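You operate a simulated robot arm through the tools that you are given. There is no shell and no other tool.

You run a simulated robot arm. Do the job below in one go: nothing can be reset, and whatever is moved stays where it is left.

JOB
Put the brown can from the top of the goods stand on the top of the bench. Take the bracket on the middle of the packing table and put it away on the wall shelf beside the bench. Put the large nut from the top of the bench on the right end of the packing table. Close the blue drawer. Put the brass nut on the top of the bench. Take the steel nut and put it on the middle of the packing table. Put the tape roll on the lower shelf of the goods stand. Turn the right tension knob to 2. Pull the table drawer open. Any order will do. Set down upright: bracket.

The check looks at the end state, three seconds after you hand in, the way a careful person would. Anything else that was tipped, shoved, dropped, spilled or broken makes it a failure.

ROBOT AND FRAMES
A 7-joint arm with a two-finger parallel gripper on a trunk, on a base that drives. Base frame: it is fixed to the floor where the robot stands at the start and does not move with it; the origin is under the middle of the robot, x ahead of it, y to its left, z up. Units: mm, degrees, N and s.
Its first joint turns from -166.0 to 166.0 degrees. Places, roughly: blue drawer [4600, 0, 600]; bracket (5x6x6 cm) [2900, -700, 800]; brass nut (6x5x3 cm) [3400, -300, 800]; can [1750, 0, 750]; large nut (8x7x4 cm) [-700, -1100, 900]; lower shelf of the goods stand [1500, 100, 200]; middle of the packing table [2900, -800, 800]; right end of the packing table [2500, -1800, 800]; right tension knob [6100, 2500, 700]; steel nut (6x5x3 cm) [3200, -400, 800]; table drawer [2600, -1100, 600]; tape roll (7x6x3 cm) [2900, -1700, 800]; top of the bench [0, -1300, 800]; wall shelf beside the bench (14x52 cm) [800, -2240, 1280]. Payload 3.43 kg.
The TCP is the grasp point between the finger pads, 34 mm short of the fingertips. In the tool frame z runs along the fingers and y along their closing line. The gripper opens to 128 mm. The fingers are 24 mm wide and 12 mm thick; the gripper's body (48 by 130 mm) begins 96 mm behind the TCP.
Orientation is that of the tool frame in the base frame, as a unit quaternion [w, x, y, z]. With the fingers straight down and closing along the base's y, the tool's x points along the base's -x, its y along +y and its z along -z.

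CONTROLS
- The arm moves only by the tool step_arm. Its argument "plan" is a list of rows, each a list of 7 numbers: the shift along the base's x, y, z in mm, then the turn, a rotation vector about the base's x, y, z in degrees, then the gripper command, from -1 (fully open) to 1 (shut), values between in proportion. In form: [[x, y, z, ax, ay, az, hand], ...]. A call has 1 to 20 rows; each row shifts and turns the commanded pose from where the row before left it. A row lasts 0.2 s, in which the tool goes at most 50 mm and 8.6 degrees; a call with a longer step from one row to the next is refused whole, and so is a gripper value outside its range. Where a pose cannot be reached the arm comes as near as it can. A force on the tool above 40 N (or 10 N above the force at the start of the call, whichever is more), or a blocked arm, ends the call early, and 0.2 s more pass. Each finger travels about 153 mm/s and halts on what it meets, pressing with about 26 N; the grip force reading is that of the motor and also rises with nothing between the fingers. The clock runs only during rows and for 0.2 s after the last one: add rows that do not move to give the fingers time. The reply holds the time, the measured pose of the TCP, the force on the tool along the base axes, the opening and the grip force, in the units named above and with some noise, with the torque about the TCP (base axes, N m) and any sound that the robot's microphone picked up.
- Cameras (640 x 400 px; columns grow to the right, rows downward): "scene" is now at [147.5, 146.7, 1379.8]; the picture's right is [-0.93, -0.36, 0.01], its down [-0.20, 0.50, -0.84] and it looks along [0.30, -0.79, -0.54] (base axes); focal length 214 px, centre (320, 200). "wrist" rides on the gripper at [76, -11, -160] in the tool frame; the picture's right is [0.15, 0.99, 0.00], its down [-0.88, 0.13, -0.46] and it looks along [-0.45, 0.07, 0.89] (tool axes); focal length 234 px, centre (320, 200). There is no depth. A picture from a camera that has moved, and an enlarged one, comes with that camera's place and axes in the base frame and with its lens. The place of the scene camera against the robot may be out by one fixed shift of up to 18 mm in any direction.
- camera(camera): a new picture of that camera. The clock stands still meanwhile.
- base_move(legs): drives the robot by 1 to 6 legs, each [ahead, turn to the left] in mm and degrees, along the robot's own axes; the way and the turn of a leg run together, so that a leg with both is an arc; at most 1500 mm and 180 degrees a leg. The arm and the cameras ride along, it lands a little off, and it stops where it bumps. It gives what a move gives.
- head_to(pan, tilt): turns the head with the scene camera to pan (to the left, within 120 degrees either way) and tilt (down, from -29 to 69), counted from straight ahead of the robot. It gives what a move gives.
- enlarge(camera, box): a new picture of the part [left, top, right, bottom] of that camera's present view, enlarged. The clock stands still meanwhile.
- close_job(): hands the job in; it is judged then, once.

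Nothing tells you exact positions but the pictures and the camera data. Unless the task says otherwise, let go and move clear before handing in.

The tools are called after "Emit:" as a command line: name --pt "numbers of a row" for each row, then --argument value for the rest, lists and objects as JSON in quotes. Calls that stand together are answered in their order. step_arm: Moves the arm, as the interface text tells. Its arguments: {"type":"object","properties":{"plan":{"type":"array","items":{"type":"array","items":{"type":"number"}}}},"required":["plan"]} The other tools are called the same way: base_move (legs) drives the base; head_to (pan, tilt) turns the head that bears the scene camera; camera (camera) takes a picture; enlarge (camera, box) takes an enlarged picture of a part of a camera's view; close_job () hands the job in.

At the start:

```text
time_s: 0.0
tcp_pos: [629.7, -224.3, 935.6]
tcp_rot: [-0.002, 0.0, 1.0, 0.0]
wrist_force: [0.1, 0.1, 0.0]
torque: [-0.02, 0.02, 0.02]
gripper_width: 128.2
gripper_force: 0.0
robot x, y, heading: [1.3, 3.5, 0.0]
head pan, tilt: [-68.8, 32.2]
```

scene: 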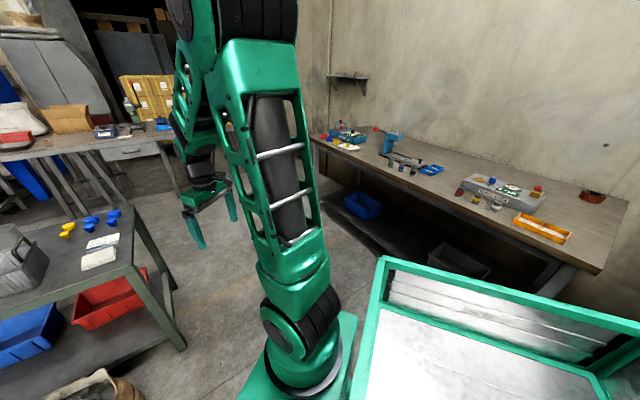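
wrist: 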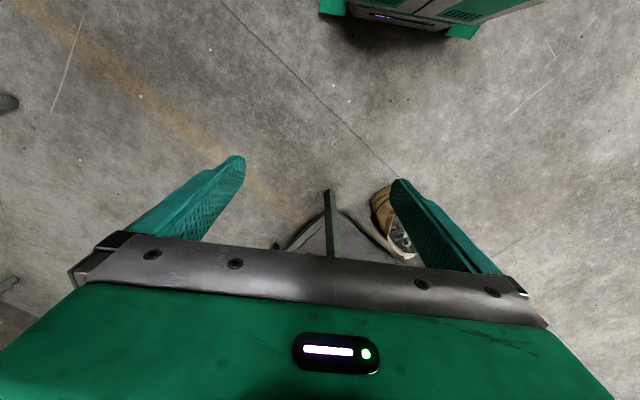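

I see the bench to the right, the goods stand ahead and the packing table beyond it. I will look around first with the head to locate everything.

Emit:
head_to --pan 0 --tilt 25

Emit:
camera --camera "scene"

```text
time_s: 1.4
tcp_pos: [618.2, -222.4, 943.5]
tcp_rot: [0.006, 0.0, 1.0, 0.0]
wrist_force: [0.2, -0.3, 0.6]
torque: [-0.04, -0.04, 0.0]
gripper_width: 128.1
gripper_force: 0.1
robot x, y, heading: [-0.1, 3.2, -0.1]
head pan, tilt: [0.0, 25.0]
```

```text
taken
camera scene: at [207.3, 230.1, 1390.4], right [0.0, -1.0, 0.0], down [-0.44, 0.0, -0.9], along [0.9, 0.0, -0.44], focal length 214 px, centre (320, 200)
```

scene: 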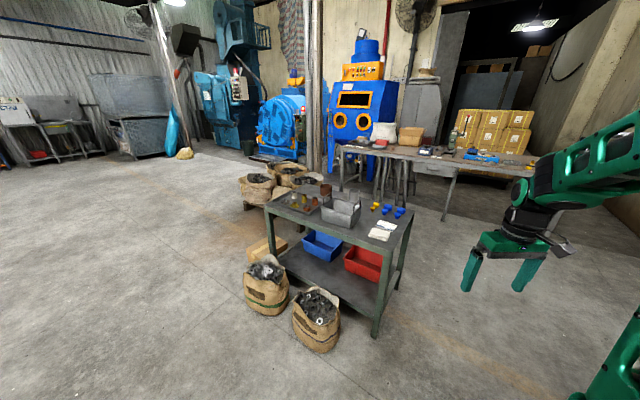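

The goods stand is ahead with clutter on its top; the packing table is behind it. I enlarge several parts to identify things.

Emit:
enlarge --camera "scene" --box '[240, 170, 420, 282]'

Emit:
enlarge --camera "scene" --box '[330, 110, 560, 220]'

Emit:
enlarge --camera "scene" --box '[180, 40, 420, 190]'

Emit:
enlarge --camera "scene" --box '[0, 40, 240, 190]'

```text
3.56 times, centred on (330, 226) of scene
camera zoom: at [207.3, 230.1, 1390.4], right [0.0, -1.0, 0.0], down [-0.44, 0.0, -0.9], along [0.9, 0.0, -0.44], focal length 763 px, centre (284, 108)
```

zoom: 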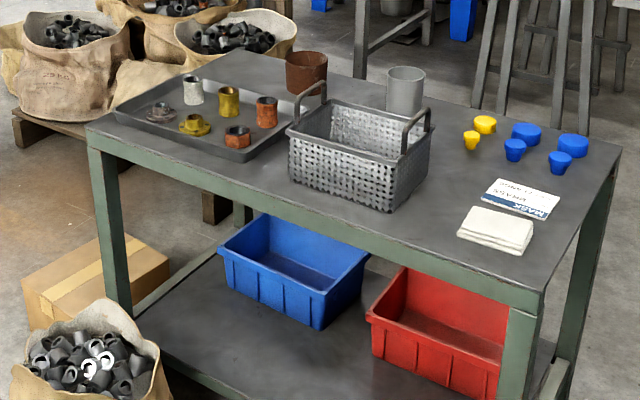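

```text
2.78 times, centred on (445, 165) of scene
camera zoom: at [207.3, 230.1, 1390.4], right [0.0, -1.0, 0.0], down [-0.44, 0.0, -0.9], along [0.9, 0.0, -0.44], focal length 597 px, centre (-28, 297)
```

zoom: 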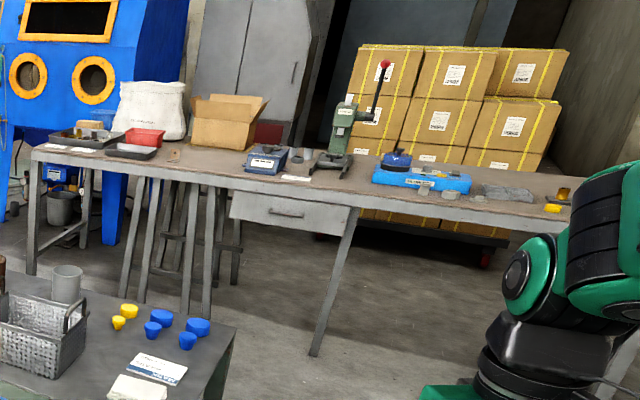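

```text
2.67 times, centred on (300, 115) of scene
camera zoom: at [207.3, 230.1, 1390.4], right [0.0, -1.0, 0.0], down [-0.44, 0.0, -0.9], along [0.9, 0.0, -0.44], focal length 572 px, centre (373, 427)
```

zoom: 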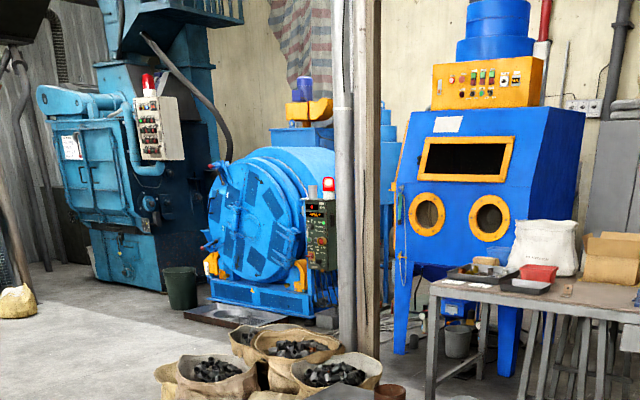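

```text
2.67 times, centred on (120, 115) of scene
camera zoom: at [207.3, 230.1, 1390.4], right [0.0, -1.0, 0.0], down [-0.44, 0.0, -0.9], along [0.9, 0.0, -0.44], focal length 572 px, centre (853, 427)
```

zoom: 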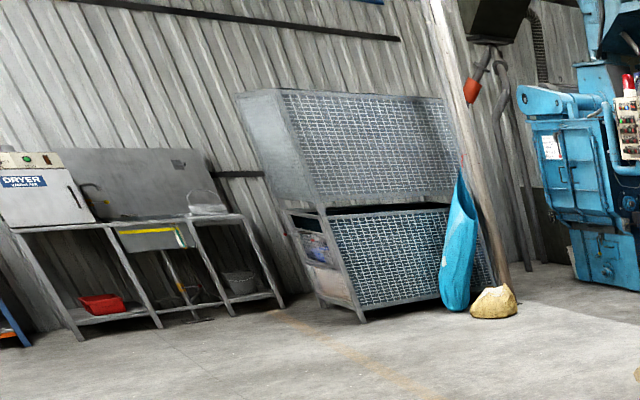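

The brown can stands behind the basket on the goods stand. Now I look at the bench and the packing table's right end.

Emit:
head_to --pan -100 --tilt 30

Emit:
camera --camera "scene"

Emit:
enlarge --camera "scene" --box '[80, 100, 360, 275]'

Emit:
enlarge --camera "scene" --box '[300, 100, 580, 275]'

```text
time_s: 3.2
tcp_pos: [619.1, -223.1, 941.6]
tcp_rot: [0.006, 0.0, 1.0, 0.0]
wrist_force: [0.4, -0.3, 0.7]
torque: [0.0, -0.01, -0.01]
gripper_width: 128.1
gripper_force: 0.0
robot x, y, heading: [2.7, 1.5, -0.1]
head pan, tilt: [-100.0, 30.0]
```

```text
taken
camera scene: at [99.4, 141.0, 1383.9], right [-0.98, 0.17, 0.01], down [0.07, 0.49, -0.87], along [-0.16, -0.85, -0.5], focal length 214 px, centre (320, 200)
```

scene: 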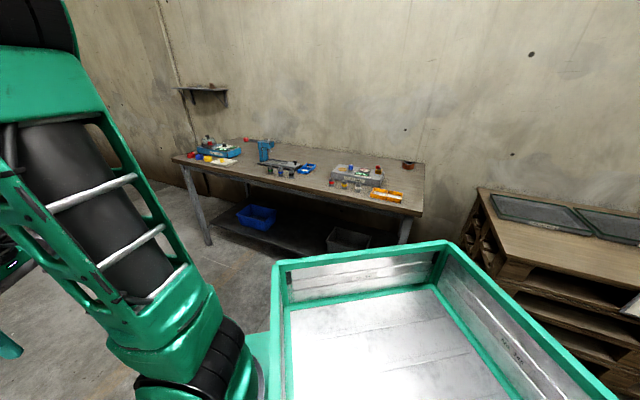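

```text
2.29 times, centred on (220, 188) of scene
camera zoom: at [99.4, 141.0, 1383.9], right [-0.98, 0.17, 0.01], down [0.07, 0.49, -0.87], along [-0.16, -0.85, -0.5], focal length 490 px, centre (549, 229)
```

zoom: 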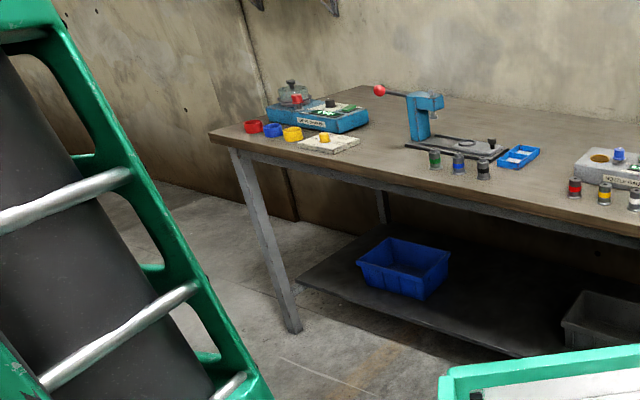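

```text
2.29 times, centred on (440, 188) of scene
camera zoom: at [99.4, 141.0, 1383.9], right [-0.98, 0.17, 0.01], down [0.07, 0.49, -0.87], along [-0.16, -0.85, -0.5], focal length 490 px, centre (46, 229)
```

zoom: 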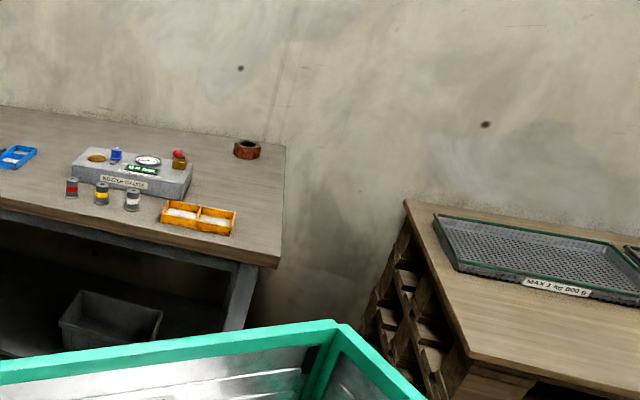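

The large brown nut is at the right end of the bench, and the bench top has test devices and other items I must not touch. I check the robot's own footprint and the surroundings behind.

Emit:
head_to --pan 0 --tilt 69

Emit:
camera --camera "scene"

Emit:
head_to --pan -40 --tilt 30

Emit:
camera --camera "scene"

Emit:
head_to --pan 90 --tilt 45

Emit:
camera --camera "scene"

```text
time_s: 4.9
tcp_pos: [618.9, -222.5, 942.4]
tcp_rot: [0.006, 0.0, 1.0, 0.001]
wrist_force: [-0.8, -0.2, 0.2]
torque: [0.02, 0.01, -0.02]
gripper_width: 127.8
gripper_force: 0.1
robot x, y, heading: [3.0, 1.8, -0.1]
head pan, tilt: [0.0, 68.8]
```

```text
taken
camera scene: at [170.3, 230.1, 1331.5], right [0.0, -1.0, 0.0], down [-0.94, 0.0, -0.35], along [0.35, 0.0, -0.94], focal length 214 px, centre (320, 200)
```

scene: 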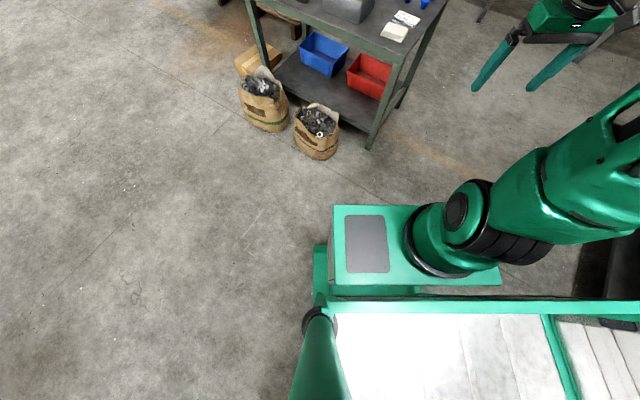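

```text
time_s: 6.0
tcp_pos: [619.4, -222.1, 942.1]
tcp_rot: [0.006, -0.001, 1.0, 0.0]
wrist_force: [0.1, -0.5, -0.6]
torque: [0.01, 0.02, -0.01]
gripper_width: 128.3
gripper_force: 0.0
robot x, y, heading: [-0.3, 1.2, 0.1]
head pan, tilt: [-40.0, 30.0]
```

```text
taken
camera scene: at [184.4, 172.1, 1382.7], right [-0.64, -0.77, 0.01], down [-0.4, 0.32, -0.86], along [0.66, -0.56, -0.51], focal length 214 px, centre (320, 200)
```

scene: 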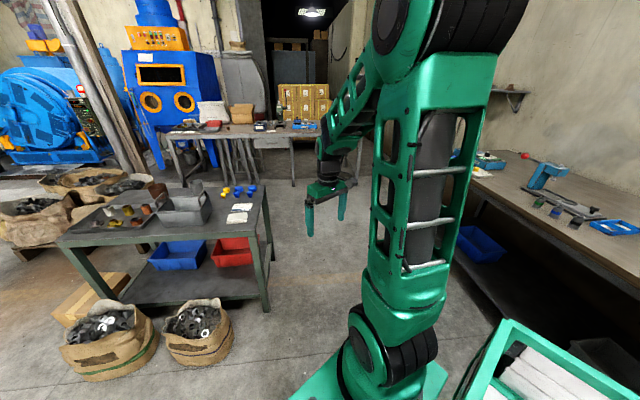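

```text
time_s: 8.1
tcp_pos: [618.5, -223.2, 942.7]
tcp_rot: [0.006, 0.0, 1.0, 0.001]
wrist_force: [0.5, -0.2, 0.2]
torque: [0.03, 0.01, 0.0]
gripper_width: 127.9
gripper_force: 0.1
robot x, y, heading: [0.8, 2.7, -0.1]
head pan, tilt: [90.0, 45.0]
```

```text
taken
camera scene: at [114.8, 311.4, 1361.1], right [1.0, 0.0, -0.01], down [-0.01, -0.71, -0.71], along [-0.01, 0.71, -0.71], focal length 214 px, centre (320, 200)
```

scene: 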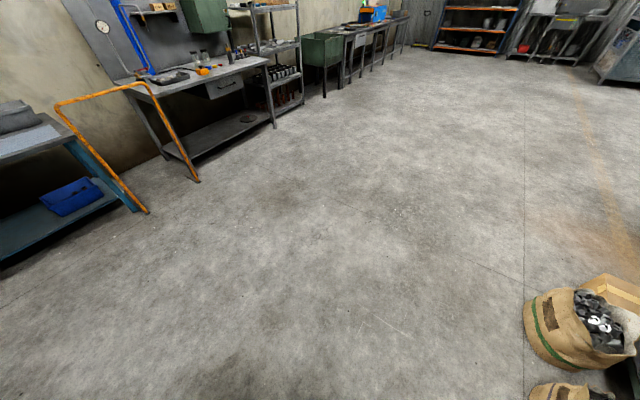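

The stand, sacks and packing table leave a corridor behind the stand. I check the robot's own outline by looking down around it before driving.

Emit:
head_to --pan -120 --tilt 60

Emit:
camera --camera "scene"

Emit:
head_to --pan 120 --tilt 65

Emit:
camera --camera "scene"

Emit:
head_to --pan -60 --tilt 69

Emit:
camera --camera "scene"

```text
time_s: 11.1
tcp_pos: [618.5, -223.0, 942.2]
tcp_rot: [0.006, -0.001, 1.0, -0.001]
wrist_force: [1.7, -0.8, -0.2]
torque: [0.0, -0.02, 0.02]
gripper_width: 128.1
gripper_force: 0.1
robot x, y, heading: [1.5, 2.1, -0.0]
head pan, tilt: [-120.0, 60.0]
```

```text
taken
camera scene: at [81.2, 172.4, 1342.1], right [-0.87, 0.5, 0.01], down [0.43, 0.75, -0.51], along [-0.26, -0.43, -0.86], focal length 214 px, centre (320, 200)
```

scene: 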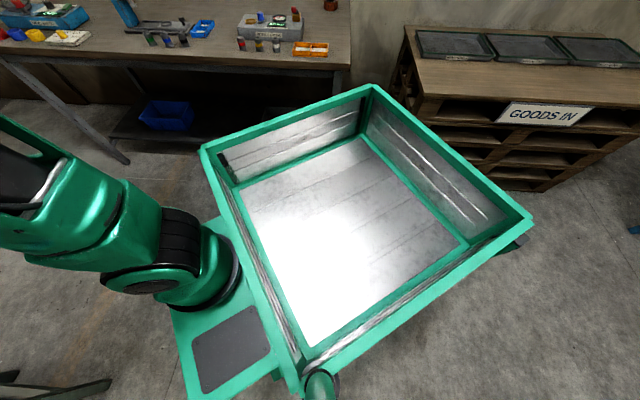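

```text
time_s: 14.5
tcp_pos: [618.1, -223.5, 942.9]
tcp_rot: [0.006, 0.0, 1.0, 0.0]
wrist_force: [0.7, -0.3, 0.0]
torque: [0.0, 0.03, 0.0]
gripper_width: 127.8
gripper_force: 0.1
robot x, y, heading: [-0.1, 4.2, -0.0]
head pan, tilt: [120.0, 65.0]
```

```text
taken
camera scene: at [84.1, 282.7, 1336.5], right [0.87, 0.5, -0.01], down [0.45, -0.79, -0.43], along [-0.22, 0.37, -0.9], focal length 214 px, centre (320, 200)
```

scene: 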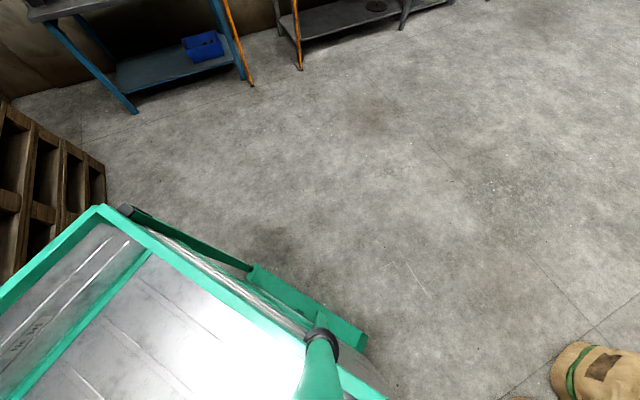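

```text
time_s: 17.2
tcp_pos: [619.1, -223.7, 942.9]
tcp_rot: [0.006, 0.0, 1.0, 0.0]
wrist_force: [-0.2, 0.3, -0.2]
torque: [0.02, -0.01, 0.0]
gripper_width: 127.9
gripper_force: 0.0
robot x, y, heading: [0.7, 0.9, -0.0]
head pan, tilt: [-60.0, 68.8]
```

```text
taken
camera scene: at [142.4, 181.7, 1331.8], right [-0.87, -0.5, 0.01], down [-0.47, 0.81, -0.36], along [0.17, -0.31, -0.93], focal length 214 px, centre (320, 200)
```

scene: 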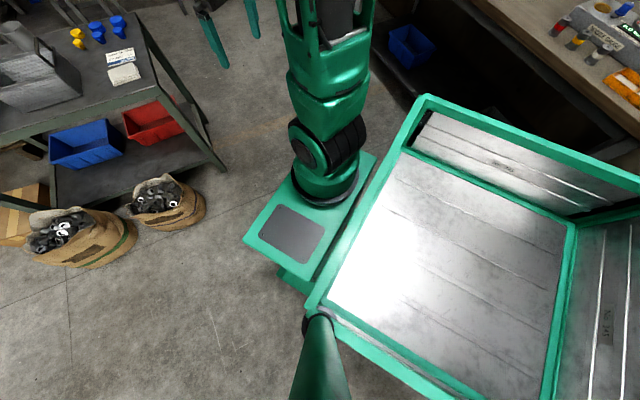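

The robot is a compact cart with a load bed behind the arm. I test the arm's real reach sideways in free air before planning parking spots.

Emit:
step_arm --pt "0 -48 -10 0 0 0 -1" --pt "0 -48 -10 0 0 0 -1" --pt "0 -48 -10 0 0 0 -1" --pt "0 -48 -10 0 0 0 -1" --pt "0 -48 -10 0 0 0 -1" --pt "0 -48 -10 0 0 0 -1" --pt "0 -48 -10 0 0 0 -1" --pt "0 -48 -10 0 0 0 -1" --pt "0 -48 -10 0 0 0 -1" --pt "0 -48 -10 0 0 0 -1" --pt "0 -48 -10 0 0 0 -1" --pt "0 -48 -10 0 0 0 -1" --pt "0 -48 -10 0 0 0 -1" --pt "0 -48 -10 0 0 0 -1" --pt "0 -48 -10 0 0 0 -1"

Emit:
camera --camera "scene"

```text
time_s: 20.4
tcp_pos: [604.6, -843.0, 808.8]
tcp_rot: [0.006, 0.0, 1.0, 0.001]
wrist_force: [0.6, 0.3, 0.8]
torque: [0.0, -0.01, -0.01]
gripper_width: 128.1
gripper_force: 0.0
out of reach, approached as far as the arm can: row 13, 14, 15
robot x, y, heading: [0.4, 4.4, 0.0]
head pan, tilt: [-60.0, 68.8]
```

```text
taken
camera scene: at [142.3, 181.6, 1331.9], right [-0.87, -0.5, 0.01], down [-0.47, 0.81, -0.36], along [0.17, -0.31, -0.93], focal length 214 px, centre (320, 200)
```

scene: 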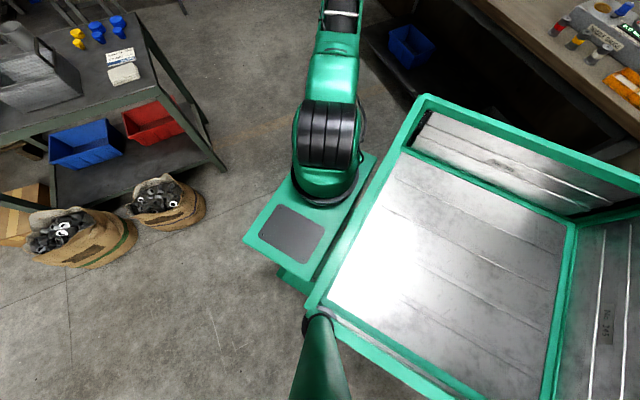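

The arm saturates near (604, -843). I probe another direction to pin down the arm's axis.

Emit:
step_arm --pt "46 18 0 0 0 0 -1" --pt "46 18 0 0 0 0 -1" --pt "46 18 0 0 0 0 -1" --pt "46 18 0 0 0 0 -1" --pt "46 18 0 0 0 0 -1" --pt "46 18 0 0 0 0 -1" --pt "46 18 0 0 0 0 -1" --pt "46 18 0 0 0 0 -1" --pt "46 18 0 0 0 0 -1" --pt "46 18 0 0 0 0 -1" --pt "46 18 0 0 0 0 -1" --pt "46 18 0 0 0 0 -1" --pt "46 18 0 0 0 0 -1" --pt "46 18 0 0 0 0 -1"

Emit:
camera --camera "wrist"

```text
time_s: 23.4
tcp_pos: [990.8, -514.4, 793.9]
tcp_rot: [0.004, 0.001, 1.0, 0.001]
wrist_force: [0.5, 0.5, -0.9]
torque: [-0.04, 0.08, 0.0]
gripper_width: 127.9
gripper_force: 0.0
out of reach, approached as far as the arm can: row 2, 3, 4, 5, 6, 7, 8, 9, 10, 11, 12, 13, 14
robot x, y, heading: [-0.9, -0.7, -0.1]
head pan, tilt: [-60.0, 68.8]
```

```text
taken
camera wrist: at [913.1, -526.1, 952.6], right [-0.15, 0.99, 0.0], down [0.88, 0.13, 0.46], along [0.46, 0.07, -0.89], focal length 234 px, centre (320, 200)
```

wrist: 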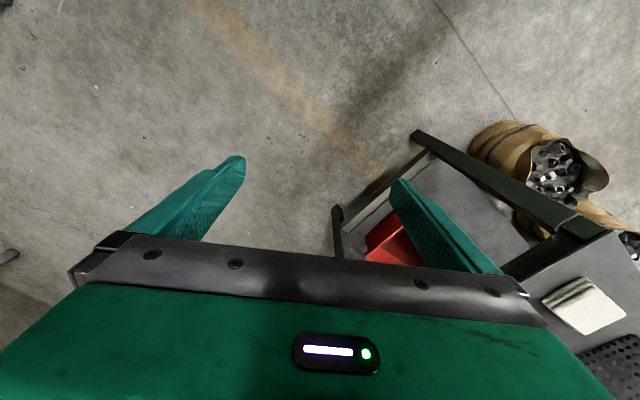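

The arm's axis sits about 220 mm ahead of the robot's middle, with about 925 mm reach. I tuck the arm and drive round to the right end of the goods stand, facing along it, to get at the can.

Emit:
step_arm --pt "-31 24 20 0 0 0 -1" --pt "-31 24 20 0 0 0 -1" --pt "-31 24 20 0 0 0 -1" --pt "-31 24 20 0 0 0 -1" --pt "-31 24 20 0 0 0 -1" --pt "-31 24 20 0 0 0 -1" --pt "-31 24 20 0 0 0 -1" --pt "-31 24 20 0 0 0 -1" --pt "-31 24 20 0 0 0 -1" --pt "-31 24 20 0 0 0 -1" --pt "-31 24 20 0 0 0 -1" --pt "-31 24 20 0 0 0 -1"

Emit:
head_to --pan 0 --tilt 40

Emit:
base_move --legs '[[0, -40.5], [1284, 0], [0, 95.3]]'

Emit:
camera --camera "scene"

Emit:
camera --camera "wrist"

```text
time_s: 26.0
tcp_pos: [921.0, -458.5, 869.9]
tcp_rot: [0.002, -0.007, 1.0, 0.001]
wrist_force: [-1.2, 0.6, -0.4]
torque: [0.0, 0.01, 0.04]
gripper_width: 127.8
gripper_force: 0.1
out of reach, approached as far as the arm can: row 3, 4, 5, 6, 7, 8, 9, 10, 11, 12
robot x, y, heading: [1.5, 3.8, -0.2]
head pan, tilt: [-60.0, 68.8]
```

```text
time_s: 27.3
tcp_pos: [921.8, -458.0, 869.4]
tcp_rot: [0.002, -0.007, 1.0, 0.002]
wrist_force: [-0.1, -0.3, 0.1]
torque: [-0.03, 0.0, 0.01]
gripper_width: 128.2
gripper_force: 0.1
robot x, y, heading: [1.8, 1.4, -0.1]
head pan, tilt: [0.0, 40.0]
```

```text
time_s: 39.5
tcp_pos: [1980.2, -696.8, 871.5]
tcp_rot: [-0.05, -0.241, 0.969, -0.005]
wrist_force: [-2.1, -1.8, 0.2]
torque: [0.31, -0.21, 0.0]
gripper_width: 128.3
gripper_force: 0.1
robot x, y, heading: [1013.5, -872.1, 37.2]
head pan, tilt: [0.0, 40.0]
stopped in leg 3: the force on the tool passed its limit at 65 N (the readings are from after the stop); the commanded pose is now the measured one
```

```text
taken
camera scene: at [1019.8, -577.1, 1368.6], right [0.61, -0.79, 0.0], down [-0.52, -0.39, -0.76], along [0.6, 0.46, -0.65], focal length 214 px, centre (320, 200)
```

scene: 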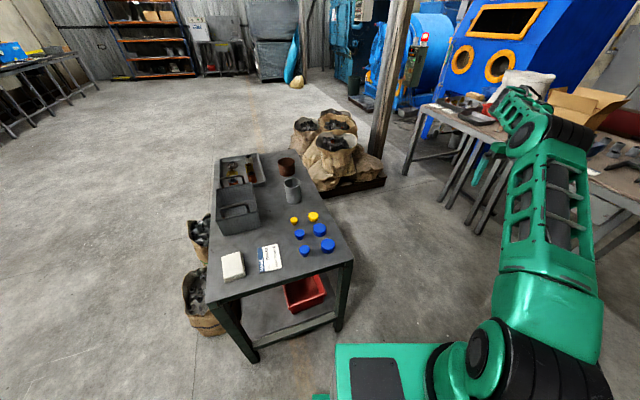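

```text
taken
camera wrist: at [1934.1, -738.9, 1039.5], right [-0.59, 0.81, 0.03], down [0.76, 0.54, 0.37], along [0.28, 0.24, -0.93], focal length 234 px, centre (320, 200)
```

wrist: 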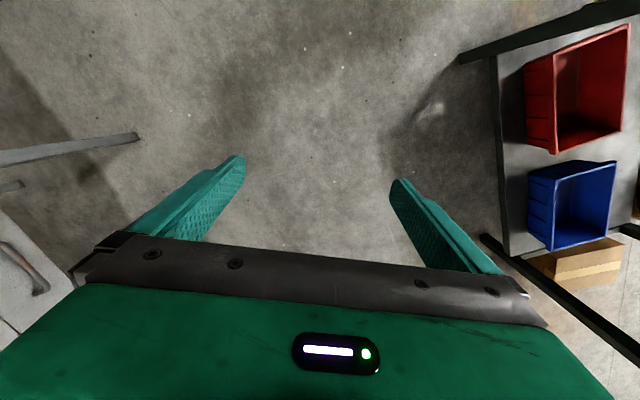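

That batched move was a mistake: the arm failed to tuck and something stopped it during the turn. I look closely at what it touched before moving anything.

Emit:
enlarge --camera "scene" --box '[400, 60, 640, 210]'

Emit:
head_to --pan -30 --tilt 30

Emit:
camera --camera "scene"

```text
2.67 times, centred on (520, 135) of scene
camera zoom: at [1019.8, -577.1, 1368.6], right [0.61, -0.79, 0.0], down [-0.52, -0.39, -0.76], along [0.6, 0.46, -0.65], focal length 572 px, centre (-213, 373)
```

zoom: 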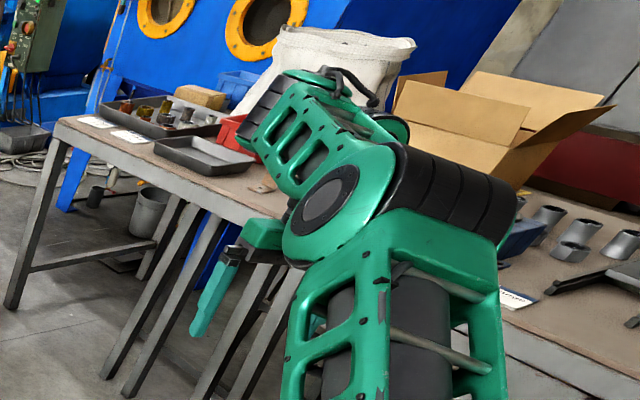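

```text
time_s: 40.5
tcp_pos: [1985.6, -690.7, 868.1]
tcp_rot: [-0.051, -0.252, 0.966, -0.004]
wrist_force: [-1.2, 1.2, 0.5]
torque: [0.01, -0.05, 0.02]
gripper_width: 128.2
gripper_force: 0.1
robot x, y, heading: [1013.6, -864.2, 37.5]
head pan, tilt: [-30.0, 30.0]
```

```text
taken
camera scene: at [1049.6, -610.3, 1382.6], right [0.13, -0.99, 0.01], down [-0.51, -0.07, -0.86], along [0.85, 0.11, -0.51], focal length 214 px, centre (320, 200)
```

scene: 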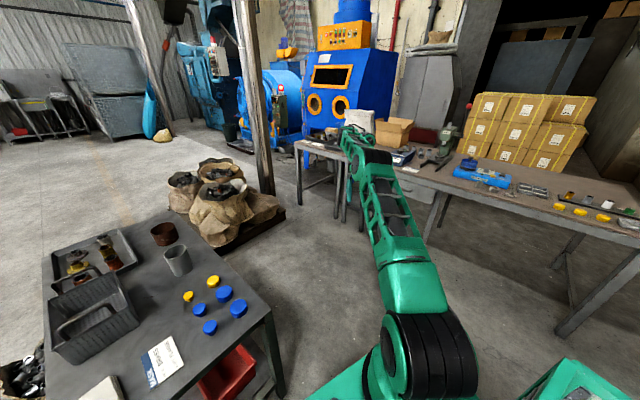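

The arm lies near the packing table's front edge, and nothing on the table appears moved. I draw the tool straight back toward the robot in a short step and check it responds.

Emit:
step_arm --pt "-30 10 0 0 0 0 -1" --pt "-30 10 0 0 0 0 -1" --pt "-30 10 10 0 0 0 -1" --pt "-30 10 10 0 0 0 -1"

```text
time_s: 41.5
tcp_pos: [1861.6, -652.2, 886.5]
tcp_rot: [-0.052, -0.243, 0.969, -0.006]
wrist_force: [0.2, 0.1, -0.9]
torque: [0.02, 0.06, 0.01]
gripper_width: 128.0
gripper_force: 0.0
robot x, y, heading: [1009.1, -869.0, 37.8]
head pan, tilt: [-30.0, 30.0]
```

The tool is clear. I check the table for damage.

Emit:
enlarge --camera "scene" --box '[290, 100, 500, 231]'

Emit:
enlarge --camera "scene" --box '[430, 120, 640, 251]'

Emit:
camera --camera "wrist"

```text
3.05 times, centred on (395, 166) of scene
camera zoom: at [1049.8, -610.4, 1382.6], right [0.13, -0.99, 0.01], down [-0.51, -0.07, -0.86], along [0.85, 0.11, -0.51], focal length 654 px, centre (91, 305)
```

zoom: 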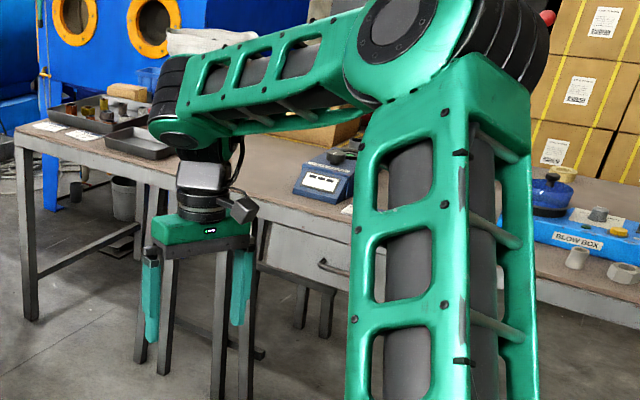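

```text
3.05 times, centred on (535, 186) of scene
camera zoom: at [1049.8, -610.4, 1382.6], right [0.13, -0.99, 0.01], down [-0.51, -0.07, -0.86], along [0.85, 0.11, -0.51], focal length 654 px, centre (-335, 244)
```

zoom: 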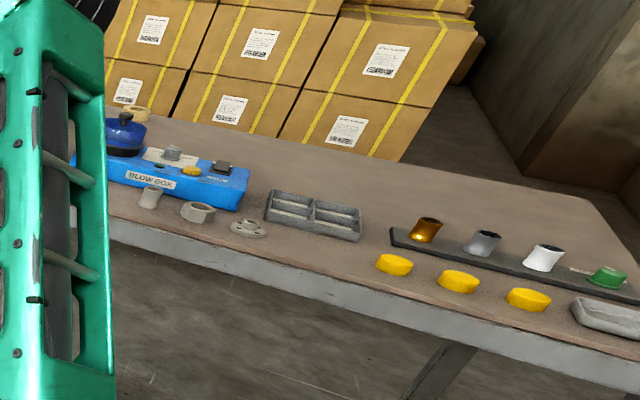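

```text
taken
camera wrist: at [1816.0, -692.6, 1053.2], right [-0.59, 0.8, 0.03], down [0.76, 0.54, 0.36], along [0.28, 0.24, -0.93], focal length 234 px, centre (320, 200)
```

wrist: 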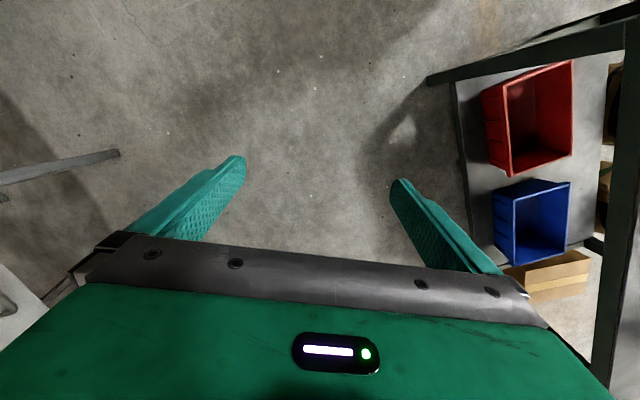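

Nothing on the table seems to have been disturbed. Now I tuck the arm: up first, then back, checking each reply.

Emit:
step_arm --pt "-10 0 40 0 0 0 -1" --pt "-10 0 40 0 0 0 -1" --pt "-20 0 40 0 0 0 -1" --pt "-30 0 30 0 0 0 -1" --pt "-40 0 0 0 0 0 -1" --pt "-40 0 0 0 0 0 -1" --pt "-40 0 0 0 0 0 -1"

```text
time_s: 43.1
tcp_pos: [1671.0, -653.3, 1035.2]
tcp_rot: [-0.052, -0.244, 0.968, -0.006]
wrist_force: [0.8, 0.6, -1.3]
torque: [-0.02, 0.04, -0.02]
gripper_width: 128.0
gripper_force: 0.2
robot x, y, heading: [1012.9, -871.2, 37.4]
head pan, tilt: [-30.0, 30.0]
```

The stand's top is near z≈700 and the can at about (1696, 180). I level the tool, then creep to the stand's right end.

Emit:
step_arm --pt "0 0 0 2.1 -5.6 0 -1" --pt "0 0 20 0 0 5 -1" --pt "0 0 20 0 0 4 -1"

Emit:
base_move --legs '[[0, 13], [227, 0], [0, 7]]'

```text
time_s: 43.9
tcp_pos: [1671.1, -652.1, 1076.2]
tcp_rot: [-0.001, -0.319, 0.948, 0.0]
wrist_force: [1.7, -1.0, -1.0]
torque: [0.01, 0.0, 0.01]
gripper_width: 127.9
gripper_force: 0.1
robot x, y, heading: [1007.3, -869.5, 37.2]
head pan, tilt: [-30.0, 30.0]
```

```text
time_s: 47.1
tcp_pos: [1697.7, -260.7, 1077.6]
tcp_rot: [-0.001, -0.48, 0.877, 0.0]
wrist_force: [-0.2, -0.1, 0.2]
torque: [0.01, -0.02, 0.01]
gripper_width: 127.6
gripper_force: 0.0
robot x, y, heading: [1156.8, -692.8, 57.9]
head pan, tilt: [-30.0, 30.0]
```

Emit:
head_to --pan 0 --tilt 45

Emit:
camera --camera "scene"

Emit:
camera --camera "wrist"

```text
time_s: 48.1
tcp_pos: [1692.0, -272.6, 1084.6]
tcp_rot: [0.005, -0.48, 0.877, 0.003]
wrist_force: [0.1, 0.1, -0.2]
torque: [0.01, 0.04, -0.03]
gripper_width: 127.8
gripper_force: 0.1
robot x, y, heading: [1157.4, -691.3, 57.6]
head pan, tilt: [0.0, 45.0]
```

```text
taken
camera scene: at [1062.5, -412.9, 1360.0], right [0.84, -0.54, 0.0], down [-0.38, -0.61, -0.7], along [0.37, 0.59, -0.72], focal length 214 px, centre (320, 200)
```

scene: 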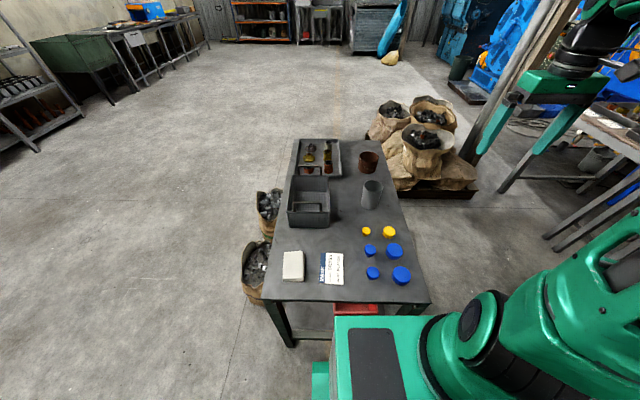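

```text
taken
camera wrist: at [1659.2, -344.3, 1243.4], right [-0.91, 0.41, 0.0], down [0.36, 0.81, 0.47], along [0.19, 0.43, -0.88], focal length 234 px, centre (320, 200)
```

wrist: 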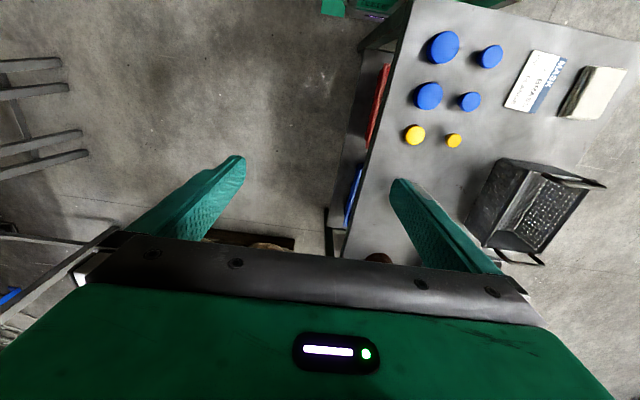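

Emit:
enlarge --camera "scene" --box '[280, 120, 440, 220]'

```text
4.00 times, centred on (360, 170) of scene
camera zoom: at [1062.5, -412.9, 1360.0], right [0.84, -0.54, 0.0], down [-0.38, -0.61, -0.7], along [0.37, 0.59, -0.72], focal length 858 px, centre (160, 320)
```

zoom: 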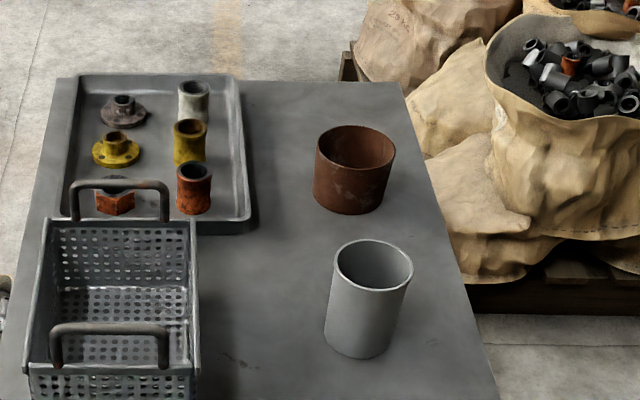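

The brown can stands at about (1710, 182) with some room around it. I move the tool above it at z≈950 and check with the wrist camera.

Emit:
step_arm --pt "1.5 38 -8 0 0 0 -1" --pt "1.5 38 -8 0 0 0 -1" --pt "1.5 38 -8 0 0 0 -1" --pt "1.5 38 -8 0 0 0 -1" --pt "1.5 38 -8 0 0 0 -1" --pt "1.5 38 -8 0 0 0 -1" --pt "1.5 38 -8 0 0 0 -1" --pt "1.5 38 -8 0 0 0 -1" --pt "1.5 38 -8 0 0 0 -1" --pt "1.5 38 -8 0 0 0 -1" --pt "1.5 38 -8 0 0 0 -1" --pt "1.5 38 -8 0 0 0 -1"

Emit:
camera --camera "wrist"

```text
time_s: 50.7
tcp_pos: [1710.0, 186.0, 989.8]
tcp_rot: [0.006, -0.481, 0.877, 0.003]
wrist_force: [-0.4, -1.0, 0.5]
torque: [0.05, -0.01, 0.01]
gripper_width: 128.0
gripper_force: 0.1
robot x, y, heading: [1155.5, -694.6, 57.5]
head pan, tilt: [0.0, 45.0]
```

```text
taken
camera wrist: at [1677.7, 112.8, 1148.0], right [-0.91, 0.41, 0.0], down [0.36, 0.81, 0.47], along [0.19, 0.43, -0.88], focal length 234 px, centre (320, 200)
```

wrist: 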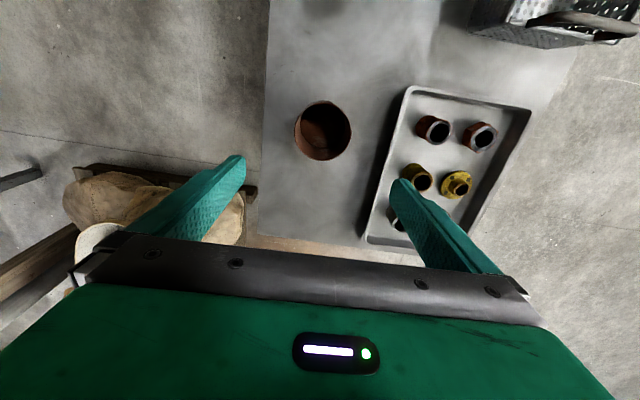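

The can's rim appears centred under the tool. I descend part way and check again.

Emit:
step_arm --pt "-2 0 -40 0 0 0 -1" --pt "-2 0 -40 0 0 0 -1" --pt "-1 0 -40 0 0 0 -1" --pt "0 0 0 0 0 0 -1"

Emit:
camera --camera "wrist"

```text
time_s: 51.7
tcp_pos: [1704.9, 184.6, 868.7]
tcp_rot: [0.005, -0.48, 0.877, 0.003]
wrist_force: [0.3, 0.4, 0.5]
torque: [-0.02, -0.01, -0.02]
gripper_width: 127.9
gripper_force: 0.2
robot x, y, heading: [1156.5, -691.1, 57.8]
head pan, tilt: [0.0, 45.0]
```

```text
taken
camera wrist: at [1672.7, 112.5, 1026.8], right [-0.91, 0.41, 0.0], down [0.36, 0.81, 0.47], along [0.19, 0.43, -0.88], focal length 234 px, centre (320, 200)
```

wrist: 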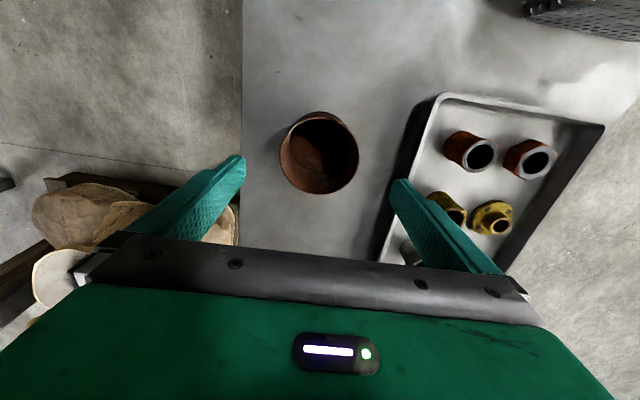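

The rim is at about z=762, centred at (1705, 185). I go down to z≈748 and close.

Emit:
step_arm --pt "0 0 -40 0 0 0 -1" --pt "0 0 -40 0 0 0 -1" --pt "0 0 -40 0 0 0 -1" --pt "0 0 0 0 0 0 -1"

Emit:
camera --camera "wrist"

```text
time_s: 52.7
tcp_pos: [1704.7, 182.8, 747.8]
tcp_rot: [0.004, -0.48, 0.877, 0.004]
wrist_force: [-0.2, -0.4, -0.1]
torque: [-0.03, 0.02, 0.02]
gripper_width: 127.9
gripper_force: 0.0
robot x, y, heading: [1154.0, -693.7, 57.6]
head pan, tilt: [0.0, 45.0]
```

```text
taken
camera wrist: at [1672.9, 110.8, 906.5], right [-0.91, 0.41, 0.0], down [0.36, 0.81, 0.47], along [0.19, 0.43, -0.88], focal length 234 px, centre (320, 200)
```

wrist: 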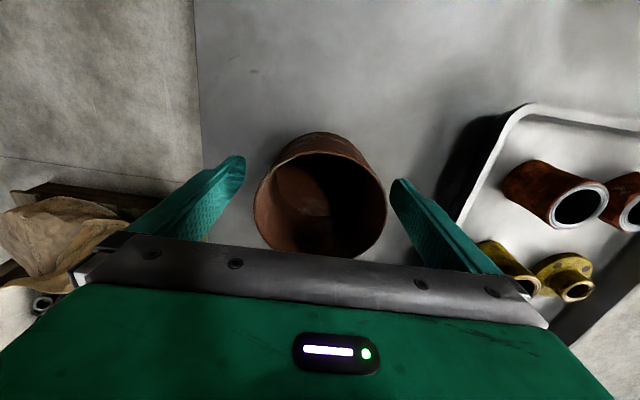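

Emit:
step_arm --pt "0 0 0 0 0 0 1" --pt "0 0 0 0 0 0 1" --pt "0 0 0 0 0 0 1" --pt "0 0 10 0 0 0 1" --pt "0 0 20 0 0 0 1" --pt "0 0 20 0 0 0 1"

Emit:
camera --camera "wrist"

```text
time_s: 54.1
tcp_pos: [1704.7, 183.9, 798.2]
tcp_rot: [0.006, -0.48, 0.877, 0.003]
wrist_force: [-0.1, 0.7, -2.7]
torque: [-0.05, 0.0, 0.01]
gripper_width: 91.4
gripper_force: 26.0
robot x, y, heading: [1152.9, -695.4, 57.7]
head pan, tilt: [0.0, 45.0]
```

```text
taken
camera wrist: at [1672.2, 111.3, 956.9], right [-0.91, 0.41, 0.0], down [0.36, 0.81, 0.47], along [0.19, 0.42, -0.88], focal length 234 px, centre (320, 200)
```

wrist: 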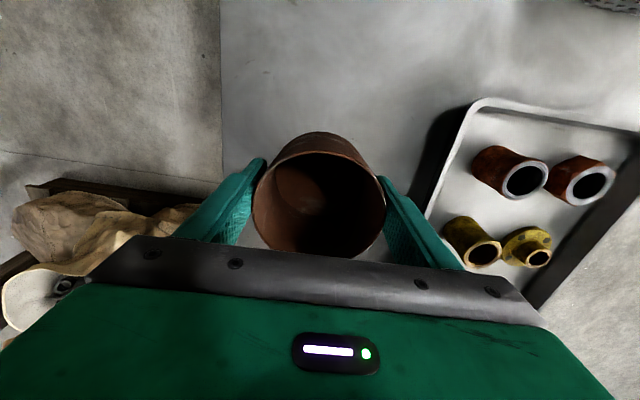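

The can is held (91 mm wide, about 2.7 N). I lift it and tuck the arm back the way it came.

Emit:
step_arm --pt "0 0 40 0 0 0 1" --pt "0 0 40 0 0 0 1" --pt "0 0 40 0 0 0 1" --pt "0 0 40 0 0 0 1" --pt "0 0 40 0 0 0 1" --pt "-3 -39 8 0 0 0 1" --pt "-3 -39 8 0 0 0 1" --pt "-3 -39 8 0 0 0 1" --pt "-3 -39 8 0 0 0 1" --pt "-3 -39 8 0 0 0 1" --pt "-3 -39 8 0 0 0 1" --pt "-3 -39 8 0 0 0 1" --pt "-3 -39 8 0 0 0 1" --pt "-3 -39 8 0 0 0 1" --pt "-3 -39 8 0 0 0 1" --pt "-3 -39 8 0 0 0 1"

```text
time_s: 57.5
tcp_pos: [1672.0, -245.3, 1085.4]
tcp_rot: [0.004, -0.48, 0.877, 0.003]
wrist_force: [-0.6, 0.9, -4.3]
torque: [-0.08, 0.03, 0.01]
gripper_width: 91.4
gripper_force: 26.3
robot x, y, heading: [1153.2, -691.6, 57.9]
head pan, tilt: [0.0, 45.0]
```

The arm is tucked with the can. I back out and drive to the front of the bench's right end.

Emit:
base_move --legs '[[-250, 0], [0, 89.7], [1341, 0]]'

```text
time_s: 70.0
tcp_pos: [-540.2, 352.0, 1086.3]
tcp_rot: [-0.001, 0.958, -0.287, -0.006]
wrist_force: [-1.2, -0.5, -3.2]
torque: [-0.04, 0.0, -0.01]
gripper_width: 91.3
gripper_force: 26.1
robot x, y, heading: [-95.5, -171.1, 147.0]
head pan, tilt: [0.0, 45.0]
```

Emit:
base_move --legs '[[0, 88.8]]'

Emit:
head_to --pan 0 --tilt 45

Emit:
camera --camera "scene"

```text
time_s: 74.7
tcp_pos: [-615.6, -596.6, 1093.6]
tcp_rot: [0.007, 0.881, 0.473, -0.01]
wrist_force: [-0.3, 0.4, -2.5]
torque: [0.02, -0.01, 0.0]
gripper_width: 91.3
gripper_force: 26.1
robot x, y, heading: [-119.8, -156.2, -123.5]
head pan, tilt: [0.0, 45.0]
```

```text
time_s: 75.3
tcp_pos: [-609.2, -585.0, 1101.2]
tcp_rot: [0.01, 0.881, 0.472, -0.017]
wrist_force: [-1.4, -1.0, -2.3]
torque: [0.0, 0.01, 0.03]
gripper_width: 91.2
gripper_force: 26.0
robot x, y, heading: [-112.8, -157.6, -123.2]
head pan, tilt: [0.0, 45.0]
```

```text
taken
camera scene: at [-18.9, -453.2, 1360.0], right [-0.84, 0.55, 0.0], down [0.39, 0.6, -0.7], along [-0.38, -0.58, -0.72], focal length 214 px, centre (320, 200)
```

scene: 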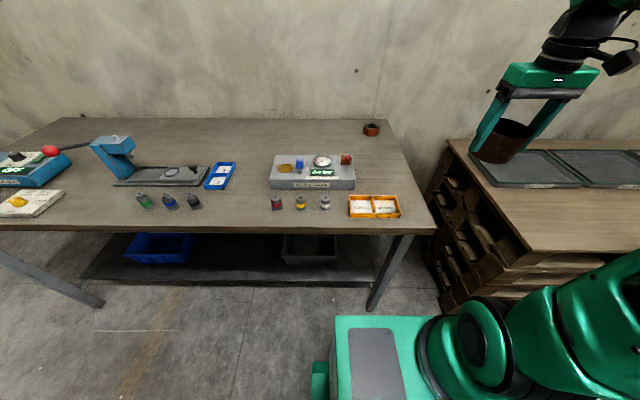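

The spot behind the orange tray and in front of the large nut (about (-620, -900)) is free. I move the can above it and level the tool.

Emit:
step_arm --pt "-1.2 -35 -15 1.9 -1.2 0 1" --pt "-1.2 -35 -15 0 0 0 1" --pt "-1.2 -35 -15 0 0 0 1" --pt "-1.2 -35 -15 0 0 0 1" --pt "-1.2 -35 -15 0 0 0 1" --pt "-1.2 -35 -15 0 0 0 1" --pt "-1.2 -35 -15 0 0 0 1" --pt "-1.2 -35 -15 0 0 0 1" --pt "-1.4 -36 -15 0 0 0 1" --pt "0 0 0 0 0 0 1"

Emit:
camera --camera "wrist"

Emit:
camera --camera "scene"

```text
time_s: 77.5
tcp_pos: [-619.9, -902.3, 965.7]
tcp_rot: [0.0, 0.882, 0.472, 0.0]
wrist_force: [0.0, 1.0, -2.2]
torque: [-0.01, 0.0, -0.02]
gripper_width: 91.1
gripper_force: 26.1
robot x, y, heading: [-118.8, -159.9, -123.1]
head pan, tilt: [0.0, 45.0]
```

```text
taken
camera wrist: at [-587.1, -833.8, 1125.7], right [0.9, -0.43, 0.0], down [-0.38, -0.81, 0.45], along [-0.19, -0.41, -0.89], focal length 234 px, centre (320, 200)
```

wrist: 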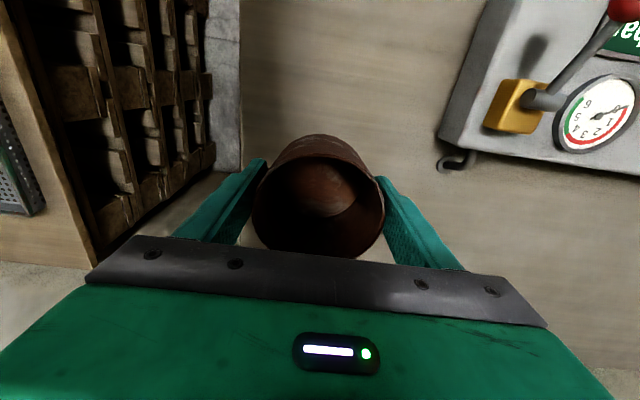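

```text
taken
camera scene: at [-18.9, -453.4, 1360.0], right [-0.84, 0.55, 0.0], down [0.39, 0.6, -0.7], along [-0.38, -0.58, -0.72], focal length 214 px, centre (320, 200)
```

scene: 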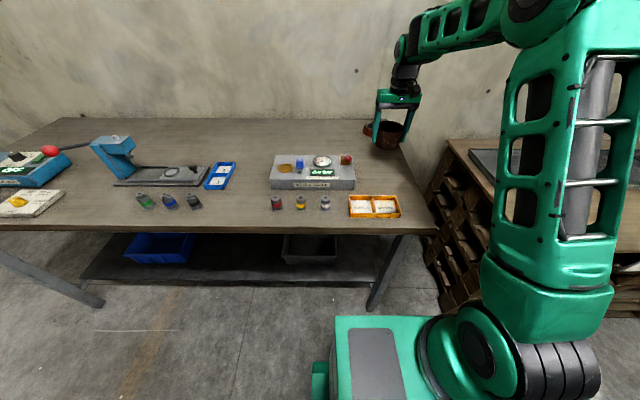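

The spot is clear with the bench edge about 97 mm away. I shift slightly inward and descend to just above the bench.

Emit:
step_arm --pt "12 -8 -20 0 0 0 1" --pt "0 0 -25 0 0 0 1" --pt "0 0 -20 0 0 0 1" --pt "0 0 0 0 0 0 1"

Emit:
camera --camera "wrist"

Emit:
enlarge --camera "scene" --box '[330, 70, 490, 170]'

```text
time_s: 78.5
tcp_pos: [-606.2, -910.1, 900.5]
tcp_rot: [-0.001, 0.881, 0.473, 0.001]
wrist_force: [0.6, 0.4, -2.2]
torque: [0.0, 0.0, -0.02]
gripper_width: 91.4
gripper_force: 26.0
robot x, y, heading: [-116.8, -156.8, -123.2]
head pan, tilt: [0.0, 45.0]
```

```text
taken
camera wrist: at [-574.2, -841.3, 1061.1], right [0.9, -0.43, 0.0], down [-0.38, -0.81, 0.45], along [-0.19, -0.41, -0.89], focal length 234 px, centre (320, 200)
```

wrist: 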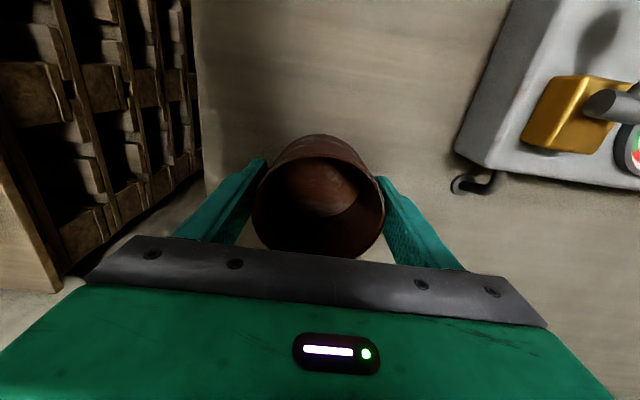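

```text
4.00 times, centred on (410, 120) of scene
camera zoom: at [-18.9, -453.4, 1360.0], right [-0.84, 0.55, 0.0], down [0.39, 0.6, -0.7], along [-0.38, -0.58, -0.72], focal length 858 px, centre (-40, 520)
```

zoom: 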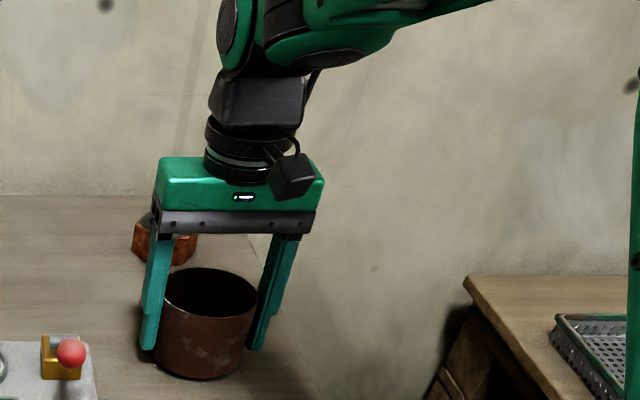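

Emit:
step_arm --pt "0 0 -4 0 0 0 1" --pt "0 0 -4 0 0 0 1" --pt "0 0 0 0 0 0 1"

Emit:
step_arm --pt "0 0 -3 0 0 0 1" --pt "0 0 0 0 0 0 1"

```text
time_s: 79.3
tcp_pos: [-607.2, -911.2, 895.1]
tcp_rot: [0.0, 0.881, 0.472, -0.001]
wrist_force: [0.0, -2.1, 15.9]
torque: [-0.17, 0.08, 0.02]
gripper_width: 91.3
gripper_force: 26.0
robot x, y, heading: [-116.6, -157.9, -123.3]
head pan, tilt: [0.0, 45.0]
```

```text
time_s: 79.9
tcp_pos: [-607.7, -909.2, 890.7]
tcp_rot: [0.0, 0.881, 0.472, 0.0]
wrist_force: [-1.0, -1.3, 15.5]
torque: [-0.08, 0.06, 0.01]
gripper_width: 91.3
gripper_force: 26.1
robot x, y, heading: [-118.2, -162.1, -123.2]
head pan, tilt: [0.0, 45.0]
```

Contact: the can rests on the bench. I release and lift straight up.

Emit:
step_arm --pt "0 0 2 0 0 0 0.2" --pt "0 0 0 0 0 0 -1" --pt "0 0 0 0 0 0 -1" --pt "0 0 0 0 0 0 -1" --pt "0 0 20 0 0 0 -1" --pt "0 0 40 0 0 0 -1" --pt "0 0 40 0 0 0 -1" --pt "0 0 40 0 0 0 -1"

Emit:
camera --camera "wrist"

```text
time_s: 81.7
tcp_pos: [-605.8, -908.9, 1031.0]
tcp_rot: [-0.001, 0.882, 0.472, 0.003]
wrist_force: [-0.3, -0.4, -0.5]
torque: [0.01, 0.0, 0.05]
gripper_width: 128.3
gripper_force: 0.1
robot x, y, heading: [-115.2, -157.7, -123.2]
head pan, tilt: [0.0, 45.0]
```

```text
taken
camera wrist: at [-574.8, -841.2, 1192.2], right [0.9, -0.43, 0.0], down [-0.38, -0.81, 0.45], along [-0.19, -0.41, -0.89], focal length 234 px, centre (320, 200)
```

wrist: 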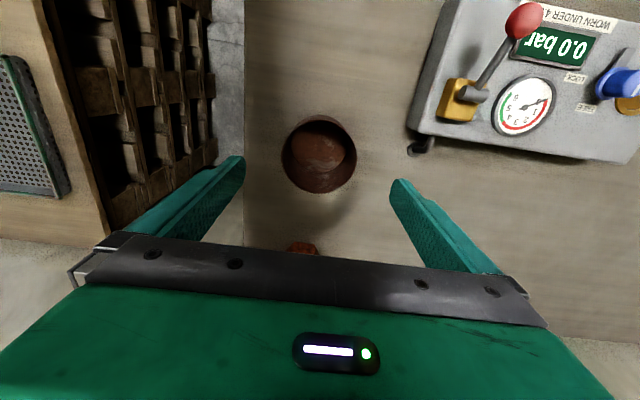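

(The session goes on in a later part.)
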